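You operate a simulated robot arm through the tools that you are given. There is no shell and no other tool.

The job below is to be done with a simulated robot arm. You get a single attempt, and the scene is never put back.

JOB
Open hot and cold valves, bleed the air out and set 2 bar.

The check looks at the end state, three seconds after you hand in, the way a careful person would. Anything else that was tipped, shoved, dropped, spilled or broken makes it a failure.

ROBOT AND FRAMES
A 6-joint arm with a fingered hand, fixed in place. Base frame: the origin is on the floor under the middle of its stand, x ahead of it, y to its left, z up. Units: m, rad, N and s.
It reaches about 1.346 m from its shoulder. Its first joint turns from -2.601 to 2.601 rad. Payload 3.5 kg.
Tool frame: the origin (TCP) lies between the finger pads and is the grasp point; the fingertips stand 0.026 m ahead of it; z points along the fingers, y is the line along which they close. The gripper opens to 0.132 m; its body begins 0.073 m behind the TCP. The gripper is a hand of 4 fingers: y runs from the thumb to the fingers, the wrist lies at [0, 0, -0.234] in the tool frame, and closing takes about 1.5 s.
Orientation is that of the tool frame in the base frame, as [roll, pitch, yaw] about the fixed x, y, z axes, in that order (R = Rz(yaw) Ry(pitch) Rx(roll)). With the fingers straight down and closing along the base's y, the tool's x points along the base's -x, its y along +y and its z along -z.

CONTROLS
- The arm moves only by the tool move_arm. Its argument "commands" is a list of rows, each a list of 6 numbers: the shift along the tool's x, y, z in m, then the turn, a rotation vector about the tool's x, y, z in rad. In form: [[tx, ty, tz, ax, ay, az], ...]. A call has 1 to 20 rows; each row shifts and turns the commanded pose from where the row before left it, along the tool's axes as they then stand. "grip" is the opening in per cent of the stroke, from 0 (shut) to 100 (fully open), set as the call begins (left out, the last holds). Each row takes 0.2 s and may step no farther than 0.05 m and 0.15 rad from the row before; otherwise, or with a gripper value out of range, the whole call is refused. Where a pose cannot be reached the arm comes as near as it can. A force on the tool above 40 N (or 10 N above the force at the start of the call, whichever is more), or a blocked arm, ends the call early, and 0.2 s more pass. The fingers move at their own pace (about 0.108 m/s each) and stop on an object; they squeeze with about 22 N. The grip force told is the motor's: it shows also when the fingers shut on nothing. Time passes only in rows, and 0.2 s behind the last, so rows that do not move let the fingers close. It gives the time, the measured TCP pose, the force on the tool (base axes), the opening and the grip force at its end, in the units of the frame above (readings bear some noise), with the torque about the TCP (base axes, N m) and any sound that the robot's microphone picked up, and new pictures: "show" is both (left out), scene, wrist or none.
- Cameras (640 x 400 px; columns grow to the right, rows downward): "scene" is fixed at [0.3987, -0.5019, 1.2759]; the picture's right is [0.96, -0.30, 0.00], its down [-0.07, -0.23, -0.97] and it looks along [0.29, 0.93, -0.24] (base axes); focal length 364 px, centre (320, 200). "wrist" rides on the gripper at [0.068, 0.002, -0.097] in the tool frame; the picture's right is [-0.03, 1.00, 0.00], its down [-0.82, -0.02, -0.58] and it looks along [-0.58, -0.01, 0.82] (tool axes); focal length 270 px, centre (320, 200). There is no depth. A picture from a camera that has moved, and an enlarged one, comes with that camera's place and axes in the base frame and with its lens.
- slide_trunk(by): slides the trunk up (or, below 0, down) by that many m; the arm rides with it, the base frame stays. It gives what a move gives, with no picture.
- set_fingers(finger1, finger2, finger3, thumb_bend): sets how far each is bent, from 0 (flat) to 1 (curled in); at 0.3 the hand is open as for a grip, at 0.7 the pads meet at the TCP. One left out holds its place. A second passes; each finger stops where it meets its share of the squeeze, and holds until it gets a number again. A gripper value or a shape takes the hand back. It gives what a move gives, with no picture; readings hold the bend of each and the force on the fingers (four entries, about 0 where the hand has none), thumb and palm.
- preshape(shape): the hand has 4 fingers and takes this shape, open, in about a second: jaw (thumb against the fingers, like two jaws); tri (thumb and two fingers); tip (a fingertip pinch); poke (one finger out to press); point (the index stretched); flat (the hand flat); cup (the hand cupped); fist (a fist). The gripper value then closes the fingers along that shape, each until it touches; the sizes above hold for jaw. It gives what a move gives, with no picture.
- close_up(camera, box): a new picture of the part [left, top, right, bottom] of that camera's present view, enlarged. It takes no simulated time.
- sign_off(): hands the job in; it is judged then, once.

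Places have to be worked out from the pictures, the camera data and where the tool is seen. Open the gripper and draw the arm clear of the work before you hand the job in, unless the task says otherwise.

The tools are called after "Call:" as name(argument=value, ...) on one line, values as JSON. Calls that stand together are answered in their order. move_arm: Moves the arm, as the interface text tells. Its arguments: {"type":"object","properties":{"commands":{"type":"array"},"grip":{"type":"number"},"show":{"type":"string","enum":["both","scene","wrist","none"]}},"required":["commands"]} The other tools are called the same way: slide_trunk (by) moves the trunk up or down; preshape (shape) gives the hand a shape; set_fingers (finger1, finger2, finger3, thumb_bend) moves the fingers one by one; close_up (camera, box) takes an enlarged picture of a part of a camera's view; sign_off () hands the job in.

At the start:

```text
time_s: 0.0
tcp_pos: [0.4287, 0.5263, 0.9973]
tool_rot: [-3.141, -0.001, -3.141]
contact_force: [-0.4, 0.4, -0.3]
moment: [0.01, 0.02, 0.02]
width: 0.1315
gripper_force: 0.1
shape: jaw
bend: [0.3, 0.3, 0.3, 0.3]
finger forces: [0.0, 0.0, 0.1, 0.0, 0.0, 0.0]
trunk travel left (down, up): [-0.895, 0.075]
```

scene: 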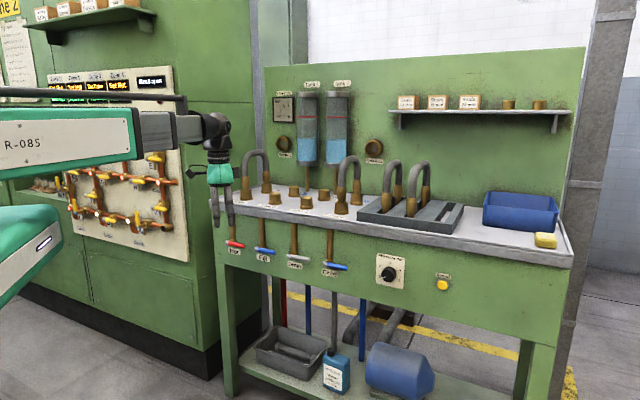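
wrist: 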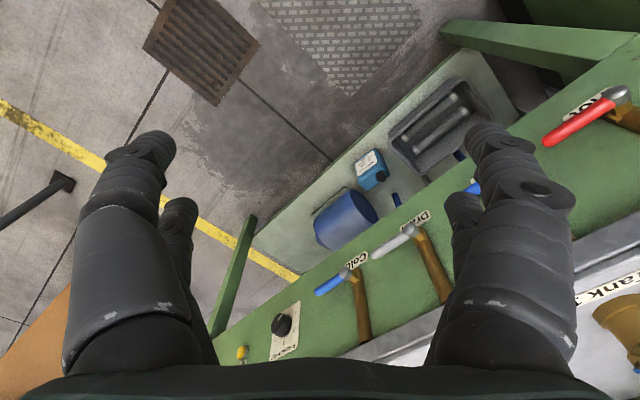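

The scene shows a bench with hot/cold/drain valve levers, hoses, tanks, a knob panel and a button. I take close-ups to read the labels before moving.

Call:
close_up(camera="scene", box=[200, 180, 360, 280])

Call:
close_up(camera="scene", box=[340, 220, 500, 320])

Call:
close_up(camera="scene", box=[260, 75, 400, 165])

Call:
close_up(camera="scene", box=[0, 60, 200, 200])

Call:
close_up(camera="scene", box=[230, 140, 470, 290])

Call:
close_up(camera="scene", box=[380, 80, 580, 205])

Call:
close_up(camera="wrist", box=[220, 60, 640, 380])

```text
4.00 times, centred on (280, 230) of scene
camera zoom: at [0.3987, -0.5019, 1.2759], right [0.96, -0.3, 0.0], down [-0.07, -0.23, -0.97], along [0.29, 0.93, -0.24], focal length 1455 px, centre (480, 80)
```

zoom: 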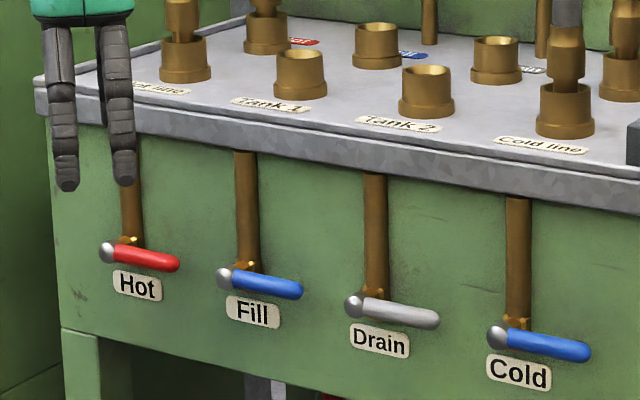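

```text
4.00 times, centred on (420, 270) of scene
camera zoom: at [0.3987, -0.5019, 1.2759], right [0.96, -0.3, 0.0], down [-0.07, -0.23, -0.97], along [0.29, 0.93, -0.24], focal length 1455 px, centre (-80, -80)
```

zoom: 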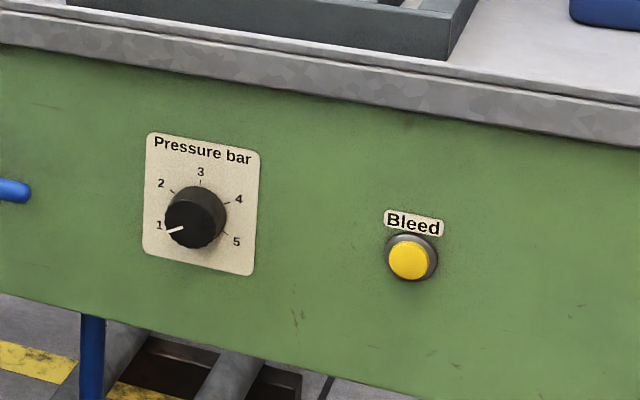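

```text
4.44 times, centred on (330, 120) of scene
camera zoom: at [0.3987, -0.5019, 1.2759], right [0.96, -0.3, 0.0], down [-0.07, -0.23, -0.97], along [0.29, 0.93, -0.24], focal length 1616 px, centre (276, 556)
```

zoom: 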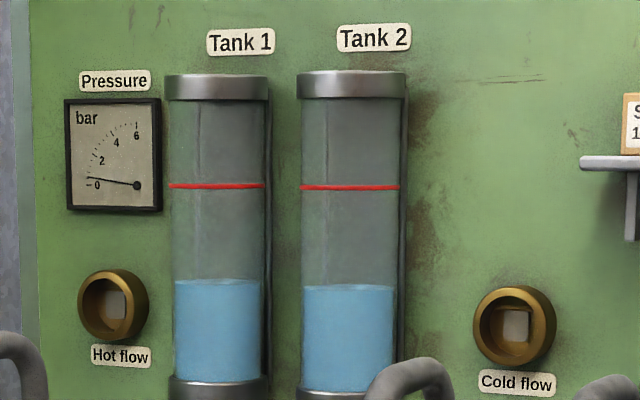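

```text
2.86 times, centred on (100, 130) of scene
camera zoom: at [0.3987, -0.5019, 1.2759], right [0.96, -0.3, 0.0], down [-0.07, -0.23, -0.97], along [0.29, 0.93, -0.24], focal length 1039 px, centre (949, 400)
```

zoom: 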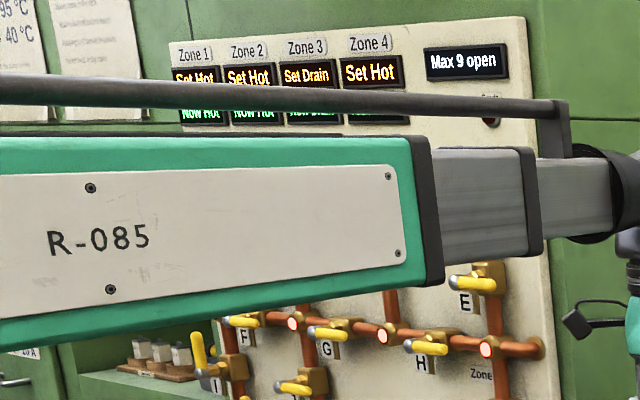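

```text
2.67 times, centred on (350, 215) of scene
camera zoom: at [0.3987, -0.5019, 1.2759], right [0.96, -0.3, 0.0], down [-0.07, -0.23, -0.97], along [0.29, 0.93, -0.24], focal length 970 px, centre (240, 160)
```

zoom: 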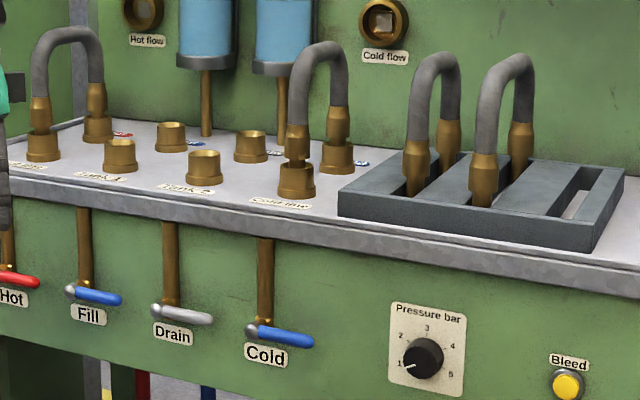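

```text
3.20 times, centred on (480, 142) of scene
camera zoom: at [0.3987, -0.5019, 1.2759], right [0.96, -0.3, 0.0], down [-0.07, -0.23, -0.97], along [0.29, 0.93, -0.24], focal length 1164 px, centre (-192, 384)
```

zoom: 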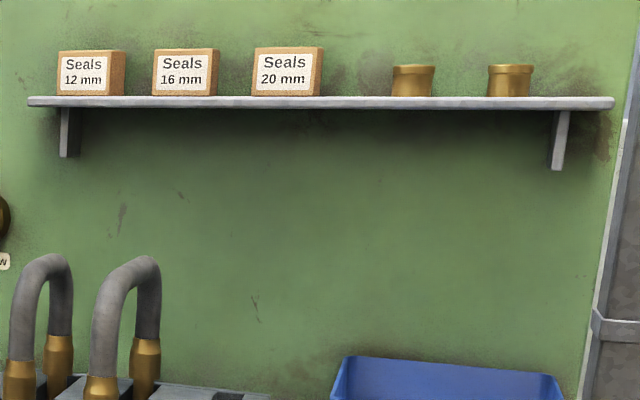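

```text
1.25 times, centred on (430, 220) of wrist
camera zoom: at [0.3606, 0.5278, 1.0927], right [0.03, 1.0, 0.0], down [0.82, -0.02, 0.58], along [0.58, -0.01, -0.82], focal length 338 px, centre (182, 175)
```

zoom: 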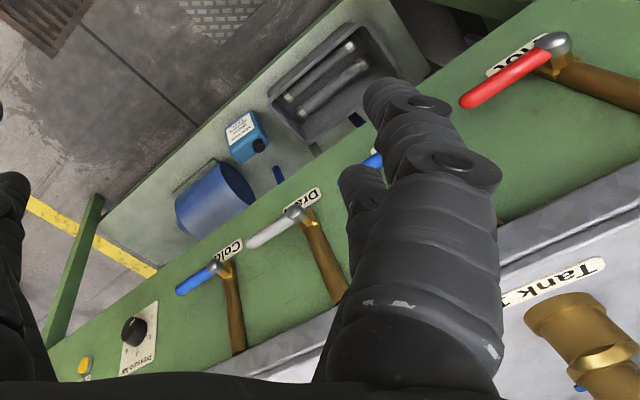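

The hoses must be seated before water is let in, so I zoom in on the couplings, especially the cold-line one that seems to sit high.

Call:
close_up(camera="scene", box=[325, 145, 373, 220])

Call:
close_up(camera="scene", box=[230, 140, 290, 215])

Call:
close_up(camera="scene", box=[355, 150, 475, 225])

Call:
close_up(camera="scene", box=[268, 90, 348, 140])

Call:
close_up(camera="scene", box=[370, 250, 418, 290])

Call:
close_up(camera="scene", box=[0, 0, 160, 120])

Call:
close_up(camera="scene", box=[240, 280, 460, 400])

```text
5.33 times, centred on (349, 182) of scene
camera zoom: at [0.3987, -0.5019, 1.2759], right [0.96, -0.3, 0.0], down [-0.07, -0.23, -0.97], along [0.29, 0.93, -0.24], focal length 1940 px, centre (165, 293)
```

zoom: 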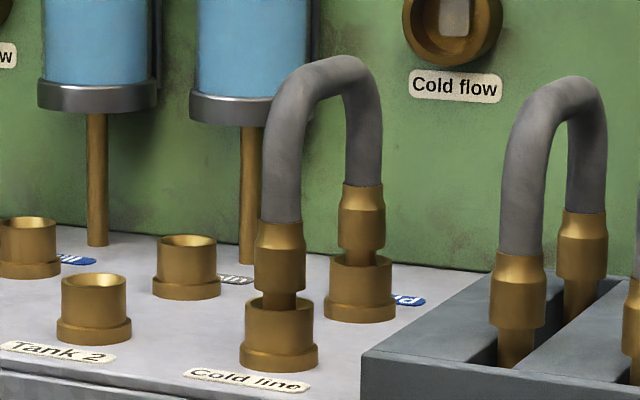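

```text
5.33 times, centred on (260, 178) of scene
camera zoom: at [0.3987, -0.5019, 1.2759], right [0.96, -0.3, 0.0], down [-0.07, -0.23, -0.97], along [0.29, 0.93, -0.24], focal length 1940 px, centre (640, 320)
```

zoom: 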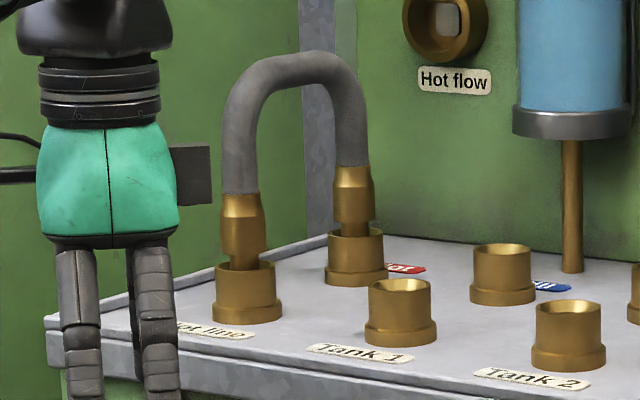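

```text
5.33 times, centred on (415, 188) of scene
camera zoom: at [0.3987, -0.5019, 1.2759], right [0.96, -0.3, 0.0], down [-0.07, -0.23, -0.97], along [0.29, 0.93, -0.24], focal length 1940 px, centre (-187, 267)
```

zoom: 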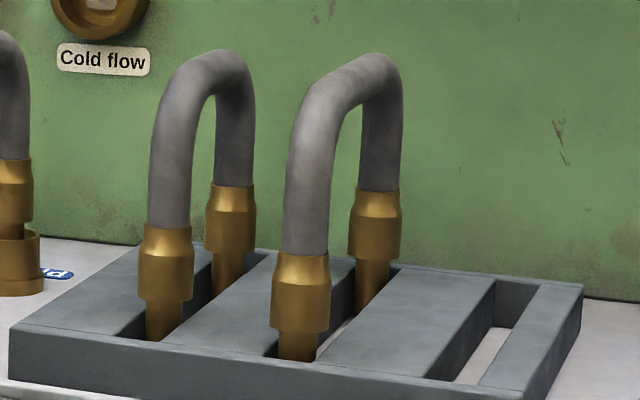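

```text
8.00 times, centred on (308, 115) of scene
camera zoom: at [0.3987, -0.5019, 1.2759], right [0.96, -0.3, 0.0], down [-0.07, -0.23, -0.97], along [0.29, 0.93, -0.24], focal length 2910 px, centre (416, 880)
```

zoom: 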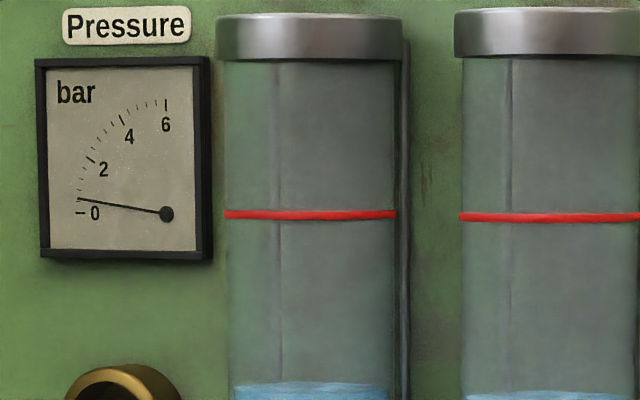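

```text
10.00 times, centred on (394, 270) of scene
camera zoom: at [0.3987, -0.5019, 1.2759], right [0.96, -0.3, 0.0], down [-0.07, -0.23, -0.97], along [0.29, 0.93, -0.24], focal length 3637 px, centre (-420, -500)
```

zoom: 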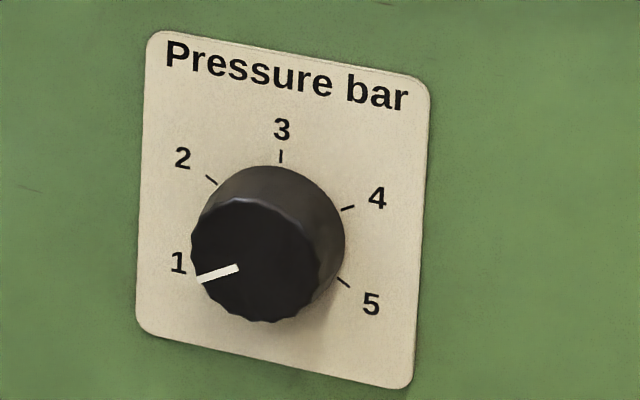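

```text
3.33 times, centred on (80, 60) of scene
camera zoom: at [0.3987, -0.5019, 1.2759], right [0.96, -0.3, 0.0], down [-0.07, -0.23, -0.97], along [0.29, 0.93, -0.24], focal length 1212 px, centre (1120, 667)
```

zoom: 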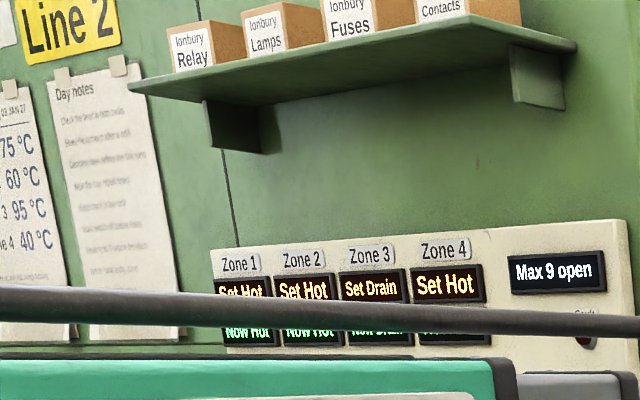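

```text
2.91 times, centred on (350, 340) of scene
camera zoom: at [0.3987, -0.5019, 1.2759], right [0.96, -0.3, 0.0], down [-0.07, -0.23, -0.97], along [0.29, 0.93, -0.24], focal length 1058 px, centre (233, -207)
```

zoom: 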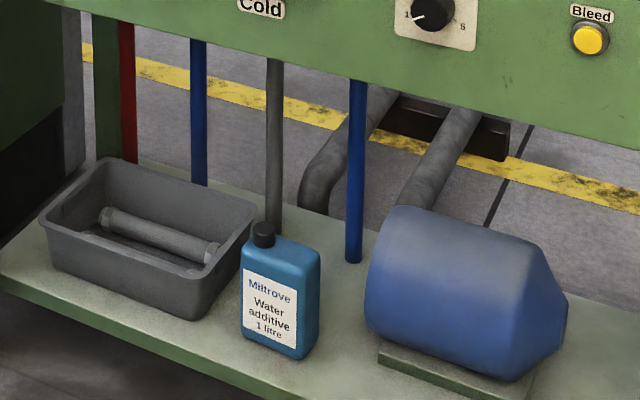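

Both hoses appear coupled; triangulating scene and wrist views puts the Hot hub near [0.45, 0.85, 0.78] and the Cold hub near [0.75, 0.57, 0.78], so the panel faces the robot along about [-0.69, -0.73, 0]. I first yaw the hand square to the panel in free space and look again.

Call:
move_arm(commands=[[0, 0, 0, 0, 0, -0.136], [0, 0, 0, 0, 0, -0.136], [0, 0, 0, 0, 0, -0.136], [0, 0, 0, 0, 0, -0.136], [0, 0, 0, 0, 0, -0.136], [0, 0, 0, 0, 0, -0.135], [0.03, 0, 0, 0, 0, 0], [0.03, 0, 0, 0, 0, 0]], show="both")

```text
time_s: 1.8
tcp_pos: [0.3897, 0.4802, 0.996]
tool_rot: [3.142, 0.0, -2.327]
contact_force: [0.4, 0.1, 0.3]
moment: [-0.04, 0.01, -0.01]
width: 0.132
gripper_force: 0.1
shape: jaw
bend: [0.3, 0.3, 0.3, 0.3]
finger forces: [0.1, 0.0, 0.0, 0.0, 0.0, 0.0]
trunk travel left (down, up): [-0.895, 0.075]
camera wrist: at [0.3413, 0.4324, 1.0928], right [-0.71, 0.7, 0.0], down [0.57, 0.58, 0.58], along [0.41, 0.41, -0.82], focal length 270 px, centre (320, 200)
```

scene: 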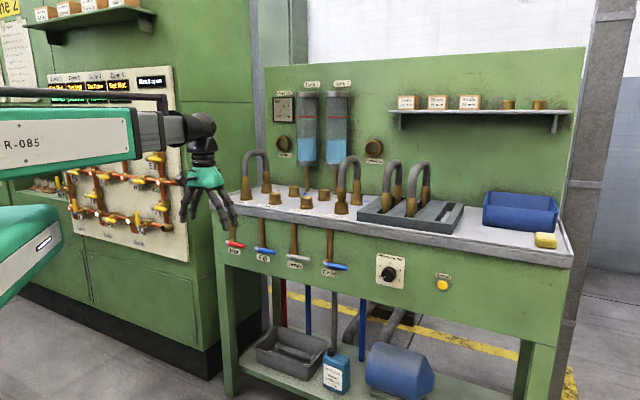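
wrist: 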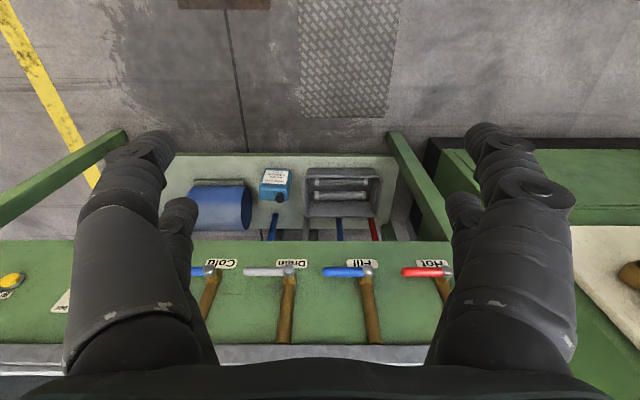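

The panel lies exactly at 45° (outward normal [-0.71, -0.71, 0]), hubs at z≈0.78, spaced about 0.135 m apart. I move a little forward and pitch the hand up to point straight at the panel.

Call:
move_arm(commands=[[-0.04, 0, 0, 0, 0, 0.0315], [-0.04, 0, 0, 0, 0, 0], [0, 0, 0, 0, -0.1428, 0], [0, 0, 0, 0, -0.1428, 0], [0, 0, 0, 0, -0.1428, 0], [0, 0, 0, 0, -0.1428, 0], [0, 0, 0, 0, -0.1428, 0], [0, 0, 0, 0, -0.1428, 0], [0, 0, 0, 0, -0.1428, 0], [0, 0, 0, 0, -0.1428, 0], [0, 0, 0, 0, -0.1428, 0], [0, 0, 0, 0, -0.1428, 0], [0, 0, 0, 0, -0.1428, 0]], show="both")

```text
time_s: 4.6
tcp_pos: [0.4699, 0.5809, 1.2283]
tool_rot: [2.952, 1.567, -2.547]
contact_force: [-0.1, -0.2, -0.4]
moment: [-0.01, -0.02, -0.02]
width: 0.1317
gripper_force: 0.2
shape: jaw
bend: [0.3, 0.3, 0.3, 0.3]
finger forces: [0.0, 0.0, 0.1, 0.0, 0.0, 0.0]
out of reach, approached as far as the arm can: row 4, 5, 6, 7, 8, 9, 10, 11, 12, 13
trunk travel left (down, up): [-0.895, 0.075]
camera wrist: at [0.3997, 0.5145, 1.1607], right [-0.71, 0.71, 0.03], down [-0.39, -0.42, 0.82], along [0.59, 0.57, 0.57], focal length 270 px, centre (320, 200)
```

scene: 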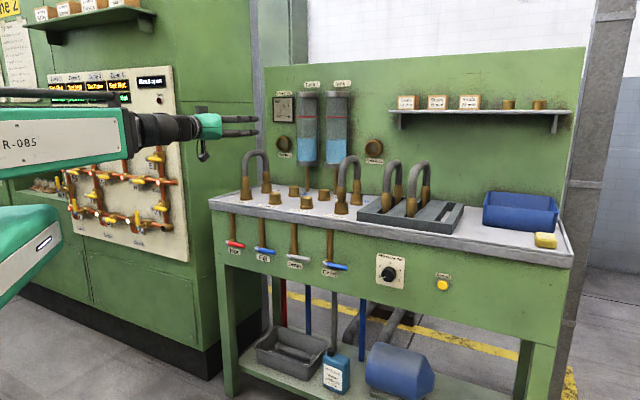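
wrist: 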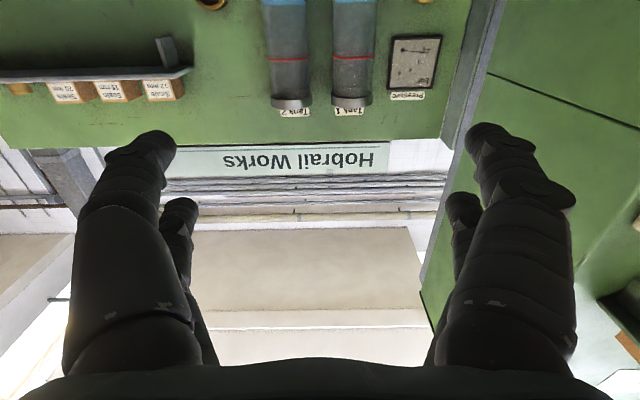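

The wrist cannot drop below its shoulder height in this pose, but the trunk has plenty of downward travel. The hand points at the panel with 0.18 m clearance, so I slide the trunk down to bring it to lever height.

Call:
slide_trunk(by=-0.4)

Call:
move_arm(commands=[[0, 0, 0, 0, 0, 0]], show="both")

```text
time_s: 8.4
tcp_pos: [0.4693, 0.5814, 0.8287]
tool_rot: [-3.135, 1.568, -2.351]
contact_force: [0.7, 0.2, 0.6]
moment: [0.02, 0.0, 0.0]
width: 0.132
gripper_force: 0.1
shape: jaw
bend: [0.3, 0.3, 0.3, 0.3]
finger forces: [0.0, 0.0, 0.1, 0.1, 0.1, 0.1]
trunk travel left (down, up): [-0.495, 0.475]
```

```text
time_s: 8.8
tcp_pos: [0.4693, 0.5815, 0.8291]
tool_rot: [-3.125, 1.567, -2.342]
contact_force: [0.0, -0.3, -0.1]
moment: [-0.01, 0.04, -0.01]
width: 0.132
gripper_force: 0.0
shape: jaw
bend: [0.3, 0.3, 0.3, 0.3]
finger forces: [0.0, 0.1, 0.0, 0.0, 0.0, 0.0]
trunk travel left (down, up): [-0.495, 0.475]
camera wrist: at [0.4, 0.5143, 0.7607], right [-0.71, 0.71, 0.03], down [-0.39, -0.42, 0.82], along [0.59, 0.57, 0.57], focal length 270 px, centre (320, 200)
```

scene: 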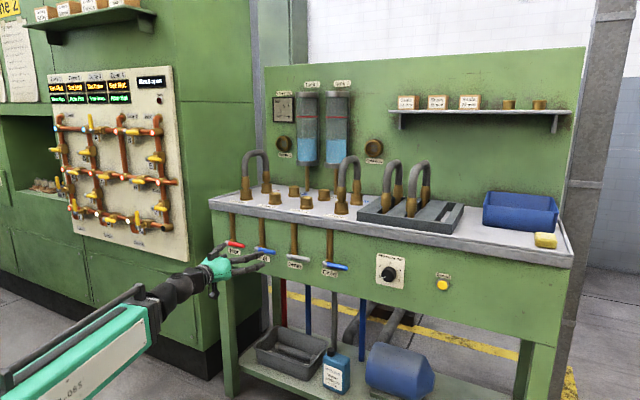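
wrist: 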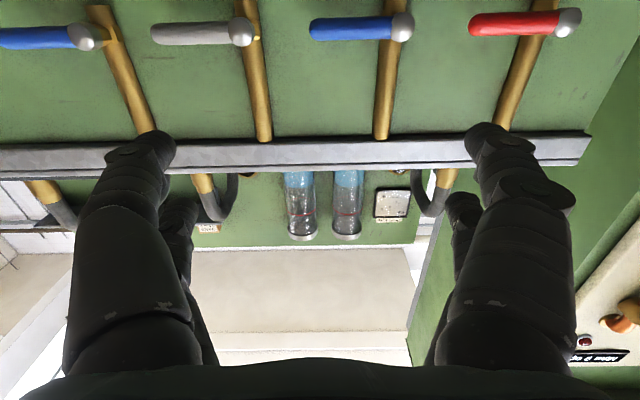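

The hand now faces the panel at z=0.83 with hubs at z≈0.772 and n≈0.92 along the panel normal. I take the poke shape here in free space to see where the pressing fingertip sits.

Call:
preshape(shape="poke")

Call:
move_arm(commands=[[0, 0, 0, 0, 0, 0]], show="both")

Call:
close_up(camera="scene", box=[140, 220, 300, 320])

```text
time_s: 9.7
tcp_pos: [0.4696, 0.5816, 0.8288]
tool_rot: [-3.131, 1.566, -2.346]
contact_force: [0.4, -0.4, -1.5]
moment: [0.0, -0.01, 0.02]
width: 0.0
gripper_force: 0.1
shape: poke
bend: [1.0, 1.0, 1.0, 0.34]
finger forces: [0.0, 0.1, 0.1, 0.0, 0.0, 0.0]
trunk travel left (down, up): [-0.495, 0.475]
```

```text
time_s: 10.1
tcp_pos: [0.4698, 0.5813, 0.8281]
tool_rot: [-3.126, 1.568, -2.343]
contact_force: [0.3, 0.1, 0.5]
moment: [-0.02, -0.01, -0.01]
width: 0.0001
gripper_force: 0.1
shape: poke
bend: [1.0, 1.0, 1.0, 0.34]
finger forces: [0.0, 0.0, 0.1, 0.0, 0.0, 0.1]
trunk travel left (down, up): [-0.495, 0.475]
camera wrist: at [0.4, 0.5143, 0.7607], right [-0.71, 0.71, 0.03], down [-0.39, -0.42, 0.82], along [0.59, 0.57, 0.57], focal length 270 px, centre (320, 200)
```

scene: 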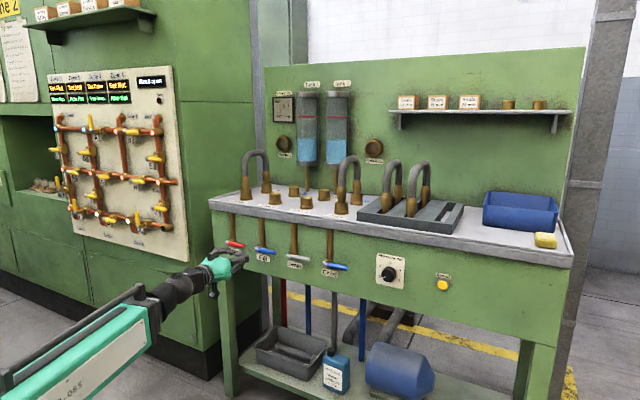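
wrist: 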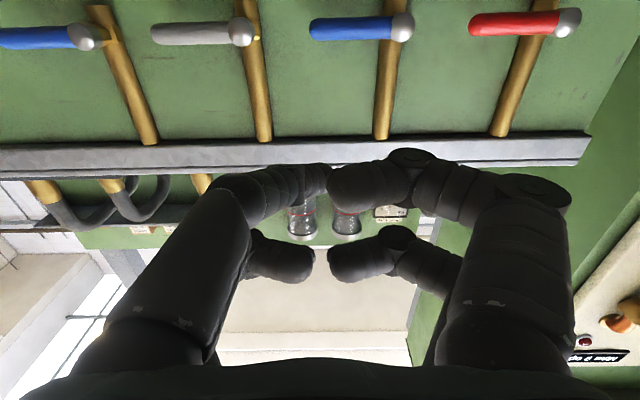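

```text
4.00 times, centred on (220, 270) of scene
camera zoom: at [0.3987, -0.5019, 1.2759], right [0.96, -0.3, 0.0], down [-0.07, -0.23, -0.97], along [0.29, 0.93, -0.24], focal length 1455 px, centre (720, -80)
```

zoom: 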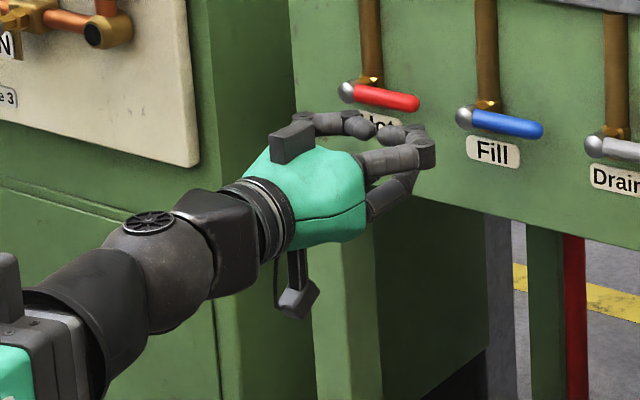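

The poke shape leaves no digit clearly pointing forward, so I try the "point" shape and look at it from both cameras.

Call:
preshape(shape="point")

Call:
close_up(camera="scene", box=[180, 220, 276, 280])

Call:
close_up(camera="wrist", box=[0, 0, 640, 400])

```text
time_s: 11.0
tcp_pos: [0.4699, 0.5809, 0.8289]
tool_rot: [-3.128, 1.568, -2.344]
contact_force: [0.4, 0.4, 0.3]
moment: [-0.01, -0.01, 0.0]
width: 0.0003
gripper_force: 0.0
shape: point
bend: [0.24, 0.99, 1.0, 0.39]
finger forces: [0.0, 0.0, 0.0, 0.1, 0.0, 0.0]
trunk travel left (down, up): [-0.495, 0.475]
```

```text
6.67 times, centred on (228, 250) of scene
camera zoom: at [0.3987, -0.5019, 1.2759], right [0.96, -0.3, 0.0], down [-0.07, -0.23, -0.97], along [0.29, 0.93, -0.24], focal length 2425 px, centre (933, -133)
```

zoom: 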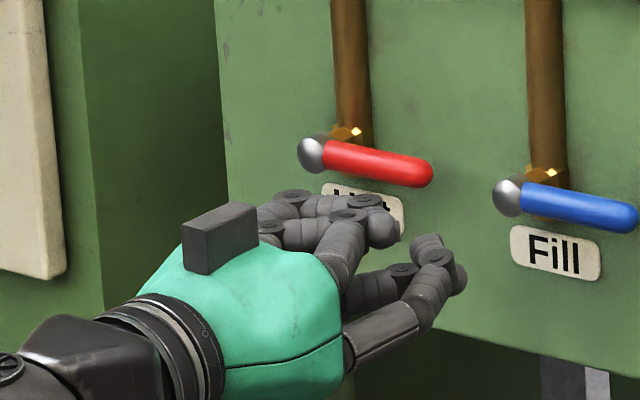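

```text
1.00 times, centred on (320, 200) of wrist (not enlarged: the box is as wide or as high as the picture)
camera zoom: at [0.4, 0.5143, 0.7607], right [-0.71, 0.71, 0.03], down [-0.39, -0.42, 0.82], along [0.59, 0.57, 0.57], focal length 270 px, centre (320, 200)
```

zoom: 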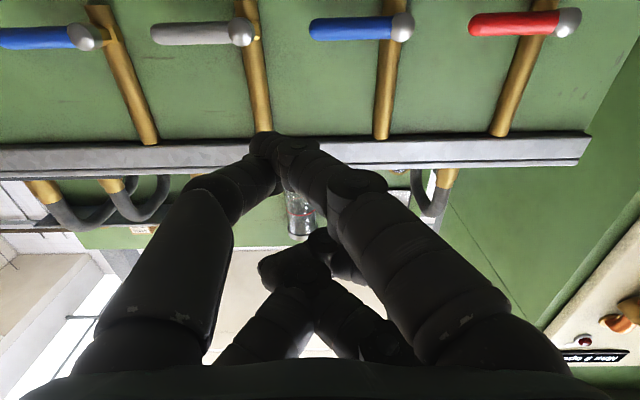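

The digits overlap in this view, so I identify them: finger1 straight, all others curled, then look again.

Call:
set_fingers(finger1=0.0, finger2=1.0, finger3=1.0, thumb_bend=1.0)

Call:
close_up(camera="scene", box=[180, 220, 276, 280])

Call:
close_up(camera="wrist", box=[0, 0, 640, 400])

```text
time_s: 12.0
tcp_pos: [0.4695, 0.5815, 0.8288]
tool_rot: [-3.131, 1.567, -2.346]
contact_force: [0.0, 0.1, -0.4]
moment: [0.02, 0.04, -0.04]
width: 0.0
gripper_force: 0.1
shape: fingers
bend: [0.91, 0.9, 1.0, 0.92]
finger forces: [0.0, 0.0, 0.1, 0.0, 0.0, 0.0]
trunk travel left (down, up): [-0.495, 0.475]
```

```text
6.67 times, centred on (228, 250) of scene
camera zoom: at [0.3987, -0.5019, 1.2759], right [0.96, -0.3, 0.0], down [-0.07, -0.23, -0.97], along [0.29, 0.93, -0.24], focal length 2425 px, centre (933, -133)
```

zoom: 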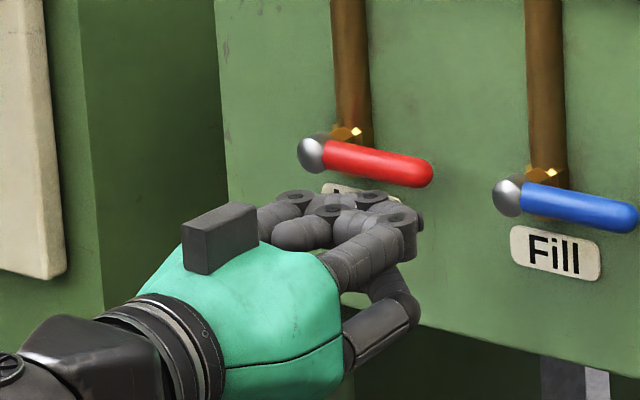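

```text
1.00 times, centred on (320, 200) of wrist (not enlarged: the box is as wide or as high as the picture)
camera zoom: at [0.4, 0.5143, 0.7607], right [-0.71, 0.71, 0.03], down [-0.39, -0.42, 0.82], along [0.59, 0.57, 0.57], focal length 270 px, centre (320, 200)
```

zoom: 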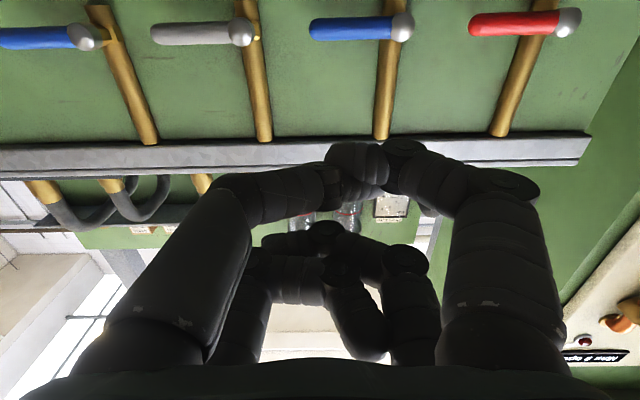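

The individual commands behave oddly with the fingers crossed, so I go back to the jaw shape and close it fully to use the closed fingertips (0.026 m ahead of the TCP) as a pusher.

Call:
preshape(shape="jaw")

Call:
move_arm(commands=[[0, 0, 0, 0, 0, 0], [0, 0, 0, 0, 0, 0], [0, 0, 0, 0, 0, 0], [0, 0, 0, 0, 0, 0], [0, 0, 0, 0, 0, 0], [0, 0, 0, 0, 0, 0], [0, 0, 0, 0, 0, 0]], grip=0, show="wrist")

Call:
close_up(camera="scene", box=[180, 220, 276, 280])

```text
time_s: 12.9
tcp_pos: [0.4698, 0.5814, 0.829]
tool_rot: [-3.128, 1.568, -2.345]
contact_force: [0.5, 0.1, -0.7]
moment: [0.01, 0.0, 0.01]
width: 0.1318
gripper_force: 0.1
shape: jaw
bend: [0.3, 0.3, 0.3, 0.3]
finger forces: [0.0, 0.0, 0.0, 0.0, 0.0, 0.1]
trunk travel left (down, up): [-0.495, 0.475]
```

```text
time_s: 14.5
tcp_pos: [0.4704, 0.5813, 0.8293]
tool_rot: [-3.124, 1.566, -2.34]
contact_force: [0.2, 0.3, 0.0]
moment: [0.01, 0.0, 0.04]
width: 0.0002
gripper_force: 21.9
shape: jaw
bend: [0.62, 0.63, 0.63, 0.7]
finger forces: [0.1, 0.0, 0.0, 0.0, 0.0, 0.1]
trunk travel left (down, up): [-0.495, 0.475]
camera wrist: at [0.4, 0.5143, 0.7607], right [-0.71, 0.71, 0.03], down [-0.39, -0.42, 0.82], along [0.59, 0.57, 0.57], focal length 270 px, centre (320, 200)
```

wrist: 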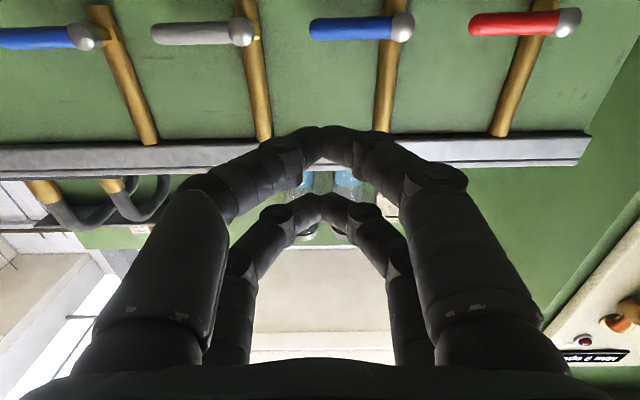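

```text
6.67 times, centred on (228, 250) of scene
camera zoom: at [0.3987, -0.5019, 1.2759], right [0.96, -0.3, 0.0], down [-0.07, -0.23, -0.97], along [0.29, 0.93, -0.24], focal length 2425 px, centre (933, -133)
```

zoom: 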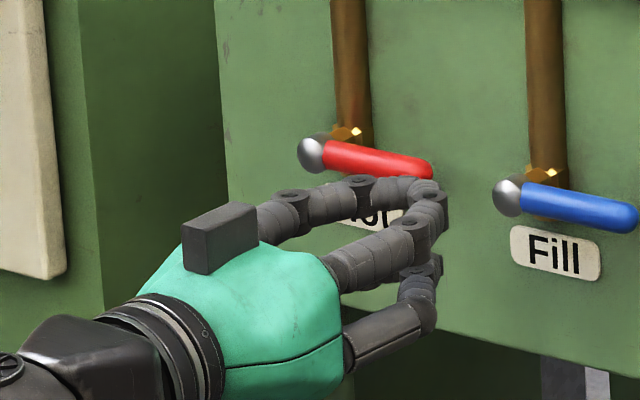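

Closed, the two finger pairs meet at the TCP, about ±0.03 m high as a bundle. I test whether the arm alone can change height (earlier the wrist height seemed fixed by the trunk) while moving sideways toward the Hot lever, staying 0.15 m off the panel.

Call:
move_arm(commands=[[0.02, 0.03, 0, 0, 0, 0], [0.02, 0.03, 0, 0, 0, 0]], show="scene")

```text
time_s: 15.1
tcp_pos: [0.4289, 0.6242, 0.8287]
tool_rot: [3.137, 1.566, -2.368]
contact_force: [-0.4, -0.6, -0.8]
moment: [-0.02, 0.01, -0.02]
width: 0.0003
gripper_force: 22.4
shape: jaw
bend: [0.62, 0.63, 0.63, 0.7]
finger forces: [0.0, 0.0, 0.1, 0.0, 0.1, 0.1]
out of reach, approached as far as the arm can: row 1, 2
trunk travel left (down, up): [-0.495, 0.475]
```

scene: 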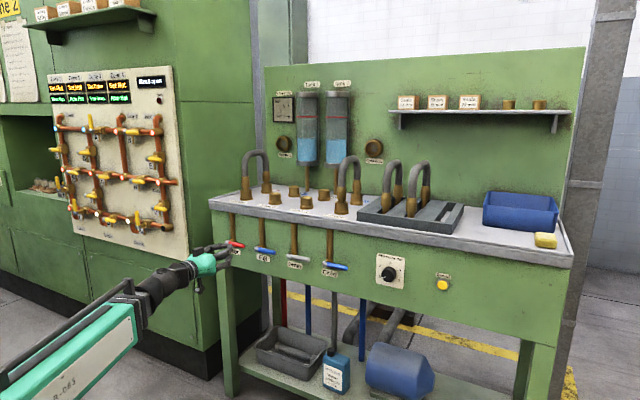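

Confirmed: the arm works in a horizontal plane and only the trunk sets height. I lower the trunk so the closed fingertips sit just under the lever line, then shift left to be beneath the Hot lever's outer end, still clear of the panel.

Call:
slide_trunk(by=-0.115)

Call:
move_arm(commands=[[0, 0.043, 0, 0, 0, 0], [0, 0.043, 0, 0, 0, 0]], show="both")

```text
time_s: 16.6
tcp_pos: [0.4291, 0.6225, 0.7132]
tool_rot: [-3.134, 1.565, -2.353]
contact_force: [0.4, -0.7, -0.1]
moment: [0.03, -0.01, -0.02]
width: 0.0002
gripper_force: 21.3
shape: jaw
bend: [0.62, 0.63, 0.63, 0.7]
finger forces: [0.1, 0.0, 0.0, 0.0, 0.0, 0.0]
trunk travel left (down, up): [-0.38, 0.59]
```

```text
time_s: 17.2
tcp_pos: [0.3692, 0.686, 0.7128]
tool_rot: [3.139, 1.565, -2.36]
contact_force: [-0.1, -0.3, 0.8]
moment: [-0.04, -0.01, -0.01]
width: 0.0
gripper_force: 21.7
shape: jaw
bend: [0.62, 0.63, 0.63, 0.7]
finger forces: [0.0, 0.0, 0.1, 0.1, 0.0, 0.0]
trunk travel left (down, up): [-0.38, 0.59]
camera wrist: at [0.2991, 0.6195, 0.6452], right [-0.7, 0.71, 0.03], down [-0.39, -0.42, 0.82], along [0.59, 0.57, 0.57], focal length 270 px, centre (320, 200)
```

scene: 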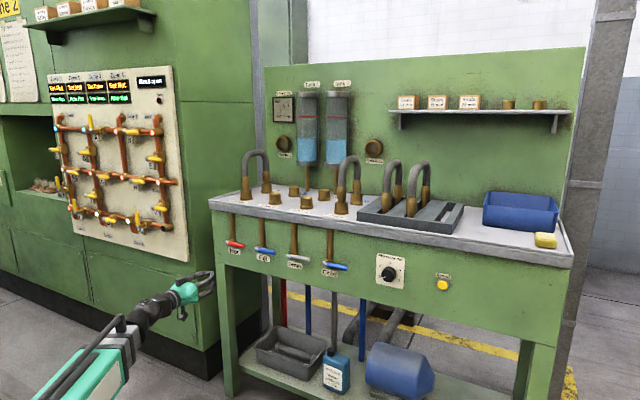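
wrist: 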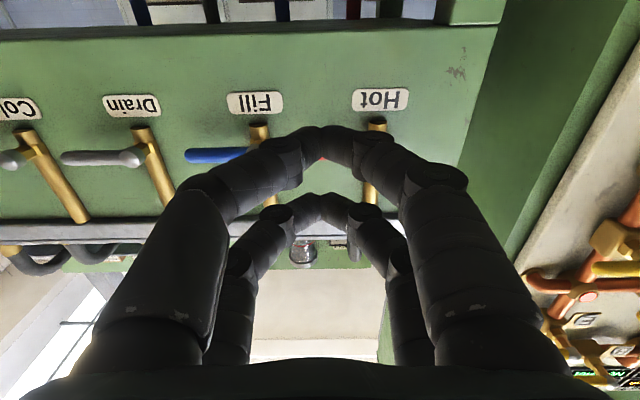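

The bundle is at s≈0.224, z≈0.713, below the Hot lever, and 0.17 m short of it. I advance 0.12 m toward the panel and check clearance.

Call:
move_arm(commands=[[0, 0, 0.04, 0, 0, 0], [0, 0, 0.04, 0, 0, 0], [0, 0, 0.04, 0, 0, 0]], show="both")

Call:
close_up(camera="scene", box=[180, 220, 276, 280])

```text
time_s: 18.0
tcp_pos: [0.4559, 0.7739, 0.7126]
tool_rot: [3.137, 1.561, -2.363]
contact_force: [0.2, 0.2, -0.2]
moment: [-0.02, 0.0, 0.0]
width: 0.0
gripper_force: 21.7
shape: jaw
bend: [0.62, 0.63, 0.63, 0.7]
finger forces: [0.0, 0.0, 0.0, 0.0, 0.0, 0.1]
trunk travel left (down, up): [-0.38, 0.59]
camera wrist: at [0.3851, 0.7076, 0.6451], right [-0.7, 0.71, 0.03], down [-0.39, -0.42, 0.82], along [0.59, 0.57, 0.57], focal length 270 px, centre (320, 200)
```

scene: 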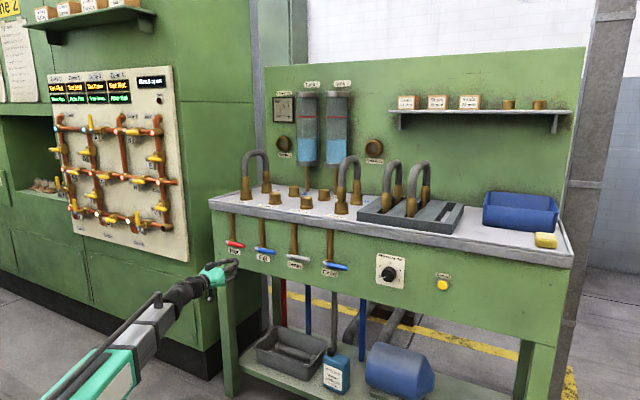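
wrist: 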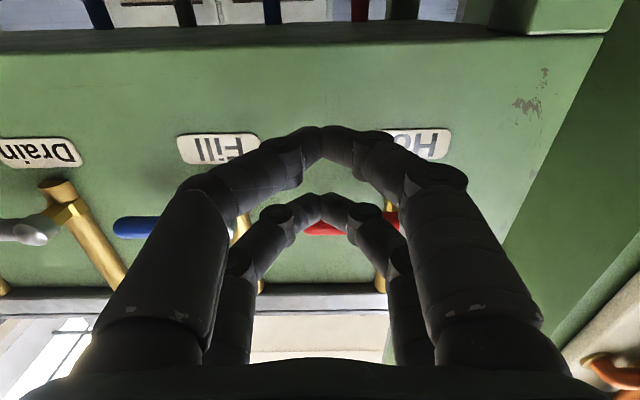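

```text
6.67 times, centred on (228, 250) of scene
camera zoom: at [0.3987, -0.5019, 1.2759], right [0.96, -0.3, 0.0], down [-0.07, -0.23, -0.97], along [0.29, 0.93, -0.24], focal length 2425 px, centre (933, -133)
```

zoom: 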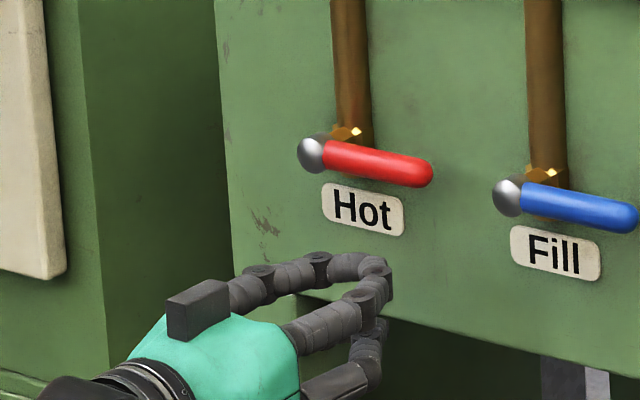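

The upper fingertips are clearly below the Hot handle with a 2–3 cm gap and nothing in front. I advance another 0.036 m so the tips overlap the handle's depth.

Call:
move_arm(commands=[[0, 0, 0.018, 0, 0, 0], [0, 0, 0.018, 0, 0, 0]], show="wrist")

Call:
close_up(camera="scene", box=[196, 225, 276, 275])

```text
time_s: 18.6
tcp_pos: [0.4798, 0.7956, 0.7133]
tool_rot: [-3.112, 1.567, -2.327]
contact_force: [0.3, 0.2, 0.4]
moment: [-0.01, 0.0, -0.01]
width: 0.0
gripper_force: 22.3
shape: jaw
bend: [0.62, 0.63, 0.63, 0.7]
finger forces: [0.0, 0.0, 0.1, 0.1, 0.1, 0.1]
trunk travel left (down, up): [-0.38, 0.59]
camera wrist: at [0.4097, 0.7284, 0.6454], right [-0.71, 0.71, 0.03], down [-0.39, -0.42, 0.82], along [0.59, 0.57, 0.57], focal length 270 px, centre (320, 200)
```

wrist: 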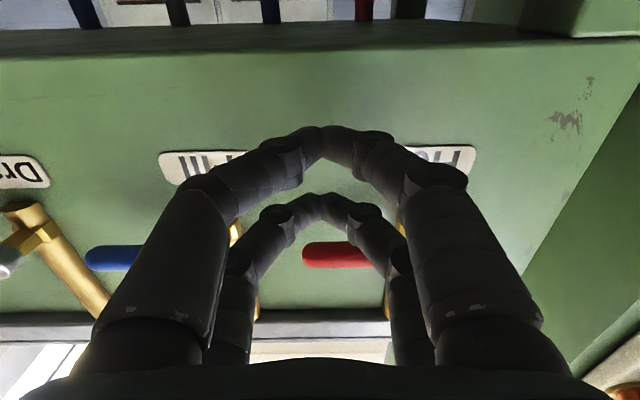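

```text
8.00 times, centred on (236, 250) of scene
camera zoom: at [0.3987, -0.5019, 1.2759], right [0.96, -0.3, 0.0], down [-0.07, -0.23, -0.97], along [0.29, 0.93, -0.24], focal length 2910 px, centre (992, -200)
```

zoom: 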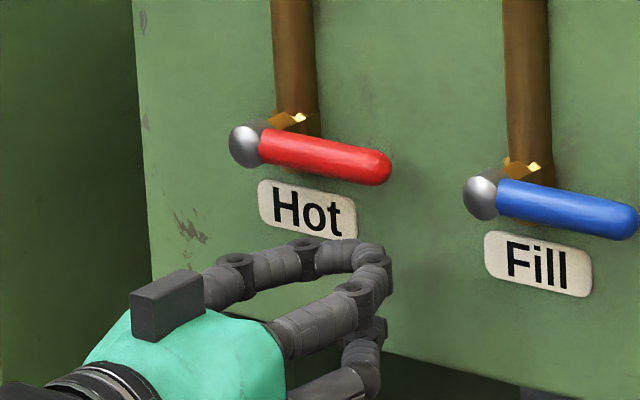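

The tips (n≈0.928) are level with the handle's depth (n≈0.925) and 2 cm below it. I go 1 cm deeper for a firmer overlap, then raise the trunk in small steps to test whether the lever opens upward.

Call:
move_arm(commands=[[0, 0, 0.01, 0, 0, 0]], show="none")

Call:
slide_trunk(by=0.015)

Call:
slide_trunk(by=0.004)

Call:
close_up(camera="scene", box=[196, 225, 276, 275])

Call:
close_up(camera="wrist", box=[200, 100, 440, 320])

```text
time_s: 19.0
tcp_pos: [0.4867, 0.8016, 0.7131]
tool_rot: [3.136, 1.564, -2.364]
contact_force: [0.1, -0.1, 0.3]
moment: [0.02, 0.0, 0.01]
width: 0.0003
gripper_force: 22.1
shape: jaw
bend: [0.62, 0.63, 0.63, 0.7]
finger forces: [0.0, 0.0, 0.1, 0.1, 0.0, 0.0]
trunk travel left (down, up): [-0.38, 0.59]
```

```text
time_s: 19.6
tcp_pos: [0.4875, 0.8005, 0.7277]
tool_rot: [-3.138, 1.562, -2.353]
contact_force: [0.9, 0.0, 0.2]
moment: [0.0, -0.03, -0.01]
width: 0.0
gripper_force: 22.5
shape: jaw
bend: [0.62, 0.63, 0.63, 0.7]
finger forces: [0.0, 0.0, 0.0, 0.0, 0.1, 0.0]
trunk travel left (down, up): [-0.395, 0.575]
```

```text
time_s: 20.1
tcp_pos: [0.4859, 0.8018, 0.733]
tool_rot: [-3.137, 1.565, -2.354]
contact_force: [-0.6, 0.8, 0.5]
moment: [-0.02, -0.02, 0.01]
width: 0.0001
gripper_force: 22.3
shape: jaw
bend: [0.62, 0.63, 0.63, 0.7]
finger forces: [0.0, 0.0, 0.0, 0.0, 0.1, 0.1]
trunk travel left (down, up): [-0.399, 0.571]
```

```text
8.00 times, centred on (236, 250) of scene
camera zoom: at [0.3987, -0.5019, 1.2759], right [0.96, -0.3, 0.0], down [-0.07, -0.23, -0.97], along [0.29, 0.93, -0.24], focal length 2910 px, centre (992, -200)
```

zoom: 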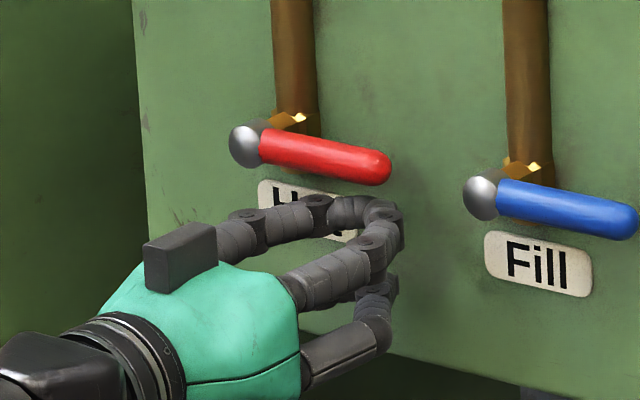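

```text
1.82 times, centred on (320, 210) of wrist
camera zoom: at [0.4166, 0.735, 0.6643], right [-0.71, 0.71, 0.03], down [-0.39, -0.42, 0.82], along [0.59, 0.57, 0.57], focal length 491 px, centre (320, 182)
```

zoom: 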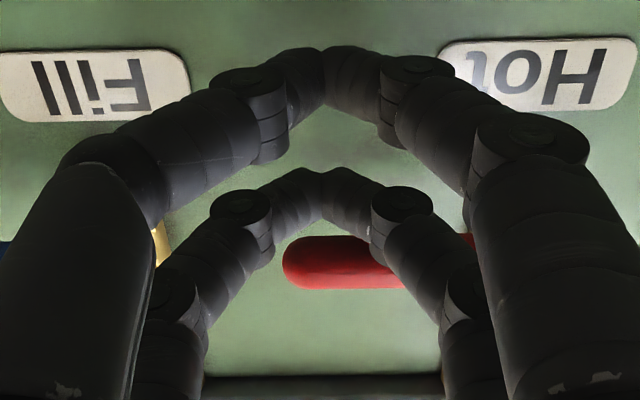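

No contact yet; roughly 8–10 mm remain. I continue up in small steps watching the force.

Call:
slide_trunk(by=0.005)

Call:
slide_trunk(by=0.004)

Call:
slide_trunk(by=0.003)

Call:
close_up(camera="scene", box=[196, 225, 276, 275])

```text
time_s: 20.7
tcp_pos: [0.4864, 0.8012, 0.7375]
tool_rot: [-3.136, 1.562, -2.354]
contact_force: [0.9, 0.2, -0.4]
moment: [-0.02, 0.01, 0.0]
width: 0.0
gripper_force: 22.2
shape: jaw
bend: [0.62, 0.63, 0.63, 0.7]
finger forces: [0.0, 0.1, 0.0, 0.1, 0.0, 0.0]
trunk travel left (down, up): [-0.404, 0.566]
```

```text
time_s: 21.2
tcp_pos: [0.4869, 0.8006, 0.7416]
tool_rot: [3.141, 1.562, -2.358]
contact_force: [-0.5, -0.3, 0.2]
moment: [-0.02, -0.01, 0.0]
width: 0.0
gripper_force: 21.9
shape: jaw
bend: [0.62, 0.63, 0.63, 0.7]
finger forces: [0.1, 0.0, 0.0, 0.1, 0.0, 0.0]
trunk travel left (down, up): [-0.408, 0.562]
```

```text
time_s: 21.7
tcp_pos: [0.4876, 0.8011, 0.7453]
tool_rot: [-3.138, 1.563, -2.356]
contact_force: [1.6, -0.7, -1.8]
moment: [-0.03, 0.0, 0.01]
width: 0.0
gripper_force: 22.4
shape: jaw
bend: [0.62, 0.63, 0.63, 0.7]
finger forces: [0.0, 0.0, 0.1, 0.0, 0.1, 0.0]
trunk travel left (down, up): [-0.411, 0.559]
```

```text
8.00 times, centred on (236, 250) of scene
camera zoom: at [0.3987, -0.5019, 1.2759], right [0.96, -0.3, 0.0], down [-0.07, -0.23, -0.97], along [0.29, 0.93, -0.24], focal length 2910 px, centre (992, -200)
```

zoom: 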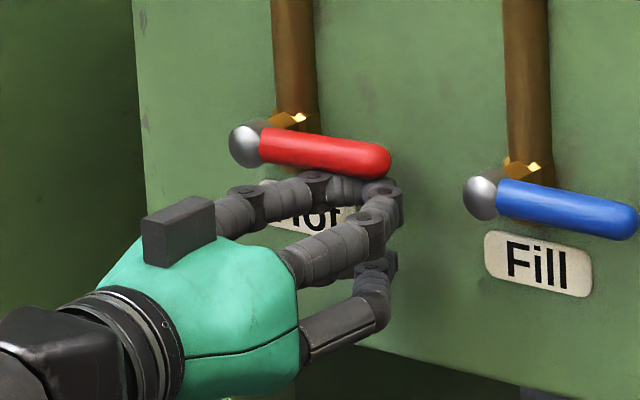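

The handle's tip has risen with only about 2 N of force, so it opens upward. I keep raising in steps.

Call:
slide_trunk(by=0.01)

Call:
slide_trunk(by=0.01)

Call:
close_up(camera="scene", box=[196, 225, 276, 275])

Call:
close_up(camera="wrist", box=[200, 100, 440, 320])

```text
time_s: 22.3
tcp_pos: [0.4871, 0.8019, 0.7541]
tool_rot: [-3.102, 1.562, -2.32]
contact_force: [-0.3, -0.3, -0.4]
moment: [-0.02, 0.02, 0.01]
width: 0.0
gripper_force: 21.9
shape: jaw
bend: [0.62, 0.63, 0.63, 0.7]
finger forces: [0.2, 0.0, 0.1, 0.1, 0.0, 0.0]
trunk travel left (down, up): [-0.421, 0.549]
```

```text
time_s: 22.9
tcp_pos: [0.4869, 0.8016, 0.7655]
tool_rot: [-3.118, 1.564, -2.335]
contact_force: [0.4, -0.6, 0.1]
moment: [-0.03, -0.02, -0.01]
width: 0.0
gripper_force: 22.3
shape: jaw
bend: [0.62, 0.63, 0.63, 0.7]
finger forces: [0.0, 0.0, 0.0, 0.0, 0.0, 0.0]
trunk travel left (down, up): [-0.431, 0.539]
```

```text
8.00 times, centred on (236, 250) of scene
camera zoom: at [0.3987, -0.5019, 1.2759], right [0.96, -0.3, 0.0], down [-0.07, -0.23, -0.97], along [0.29, 0.93, -0.24], focal length 2910 px, centre (992, -200)
```

zoom: 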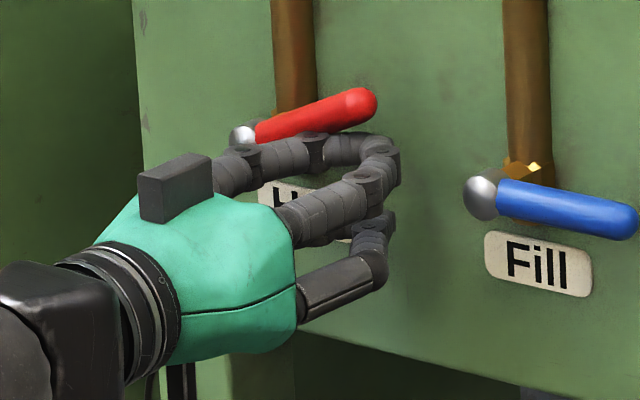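

```text
1.82 times, centred on (320, 210) of wrist
camera zoom: at [0.4166, 0.735, 0.6963], right [-0.71, 0.71, 0.03], down [-0.39, -0.42, 0.82], along [0.59, 0.57, 0.57], focal length 491 px, centre (320, 182)
```

zoom: 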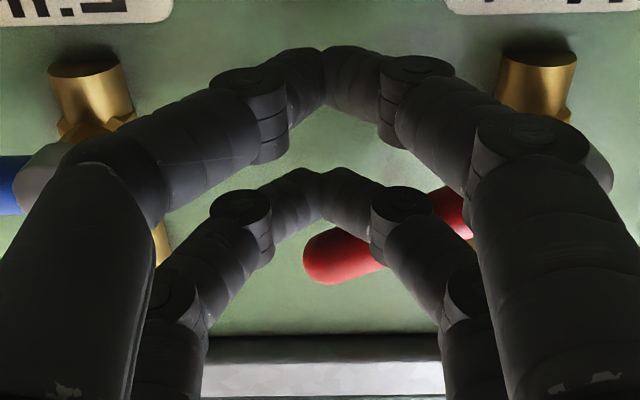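

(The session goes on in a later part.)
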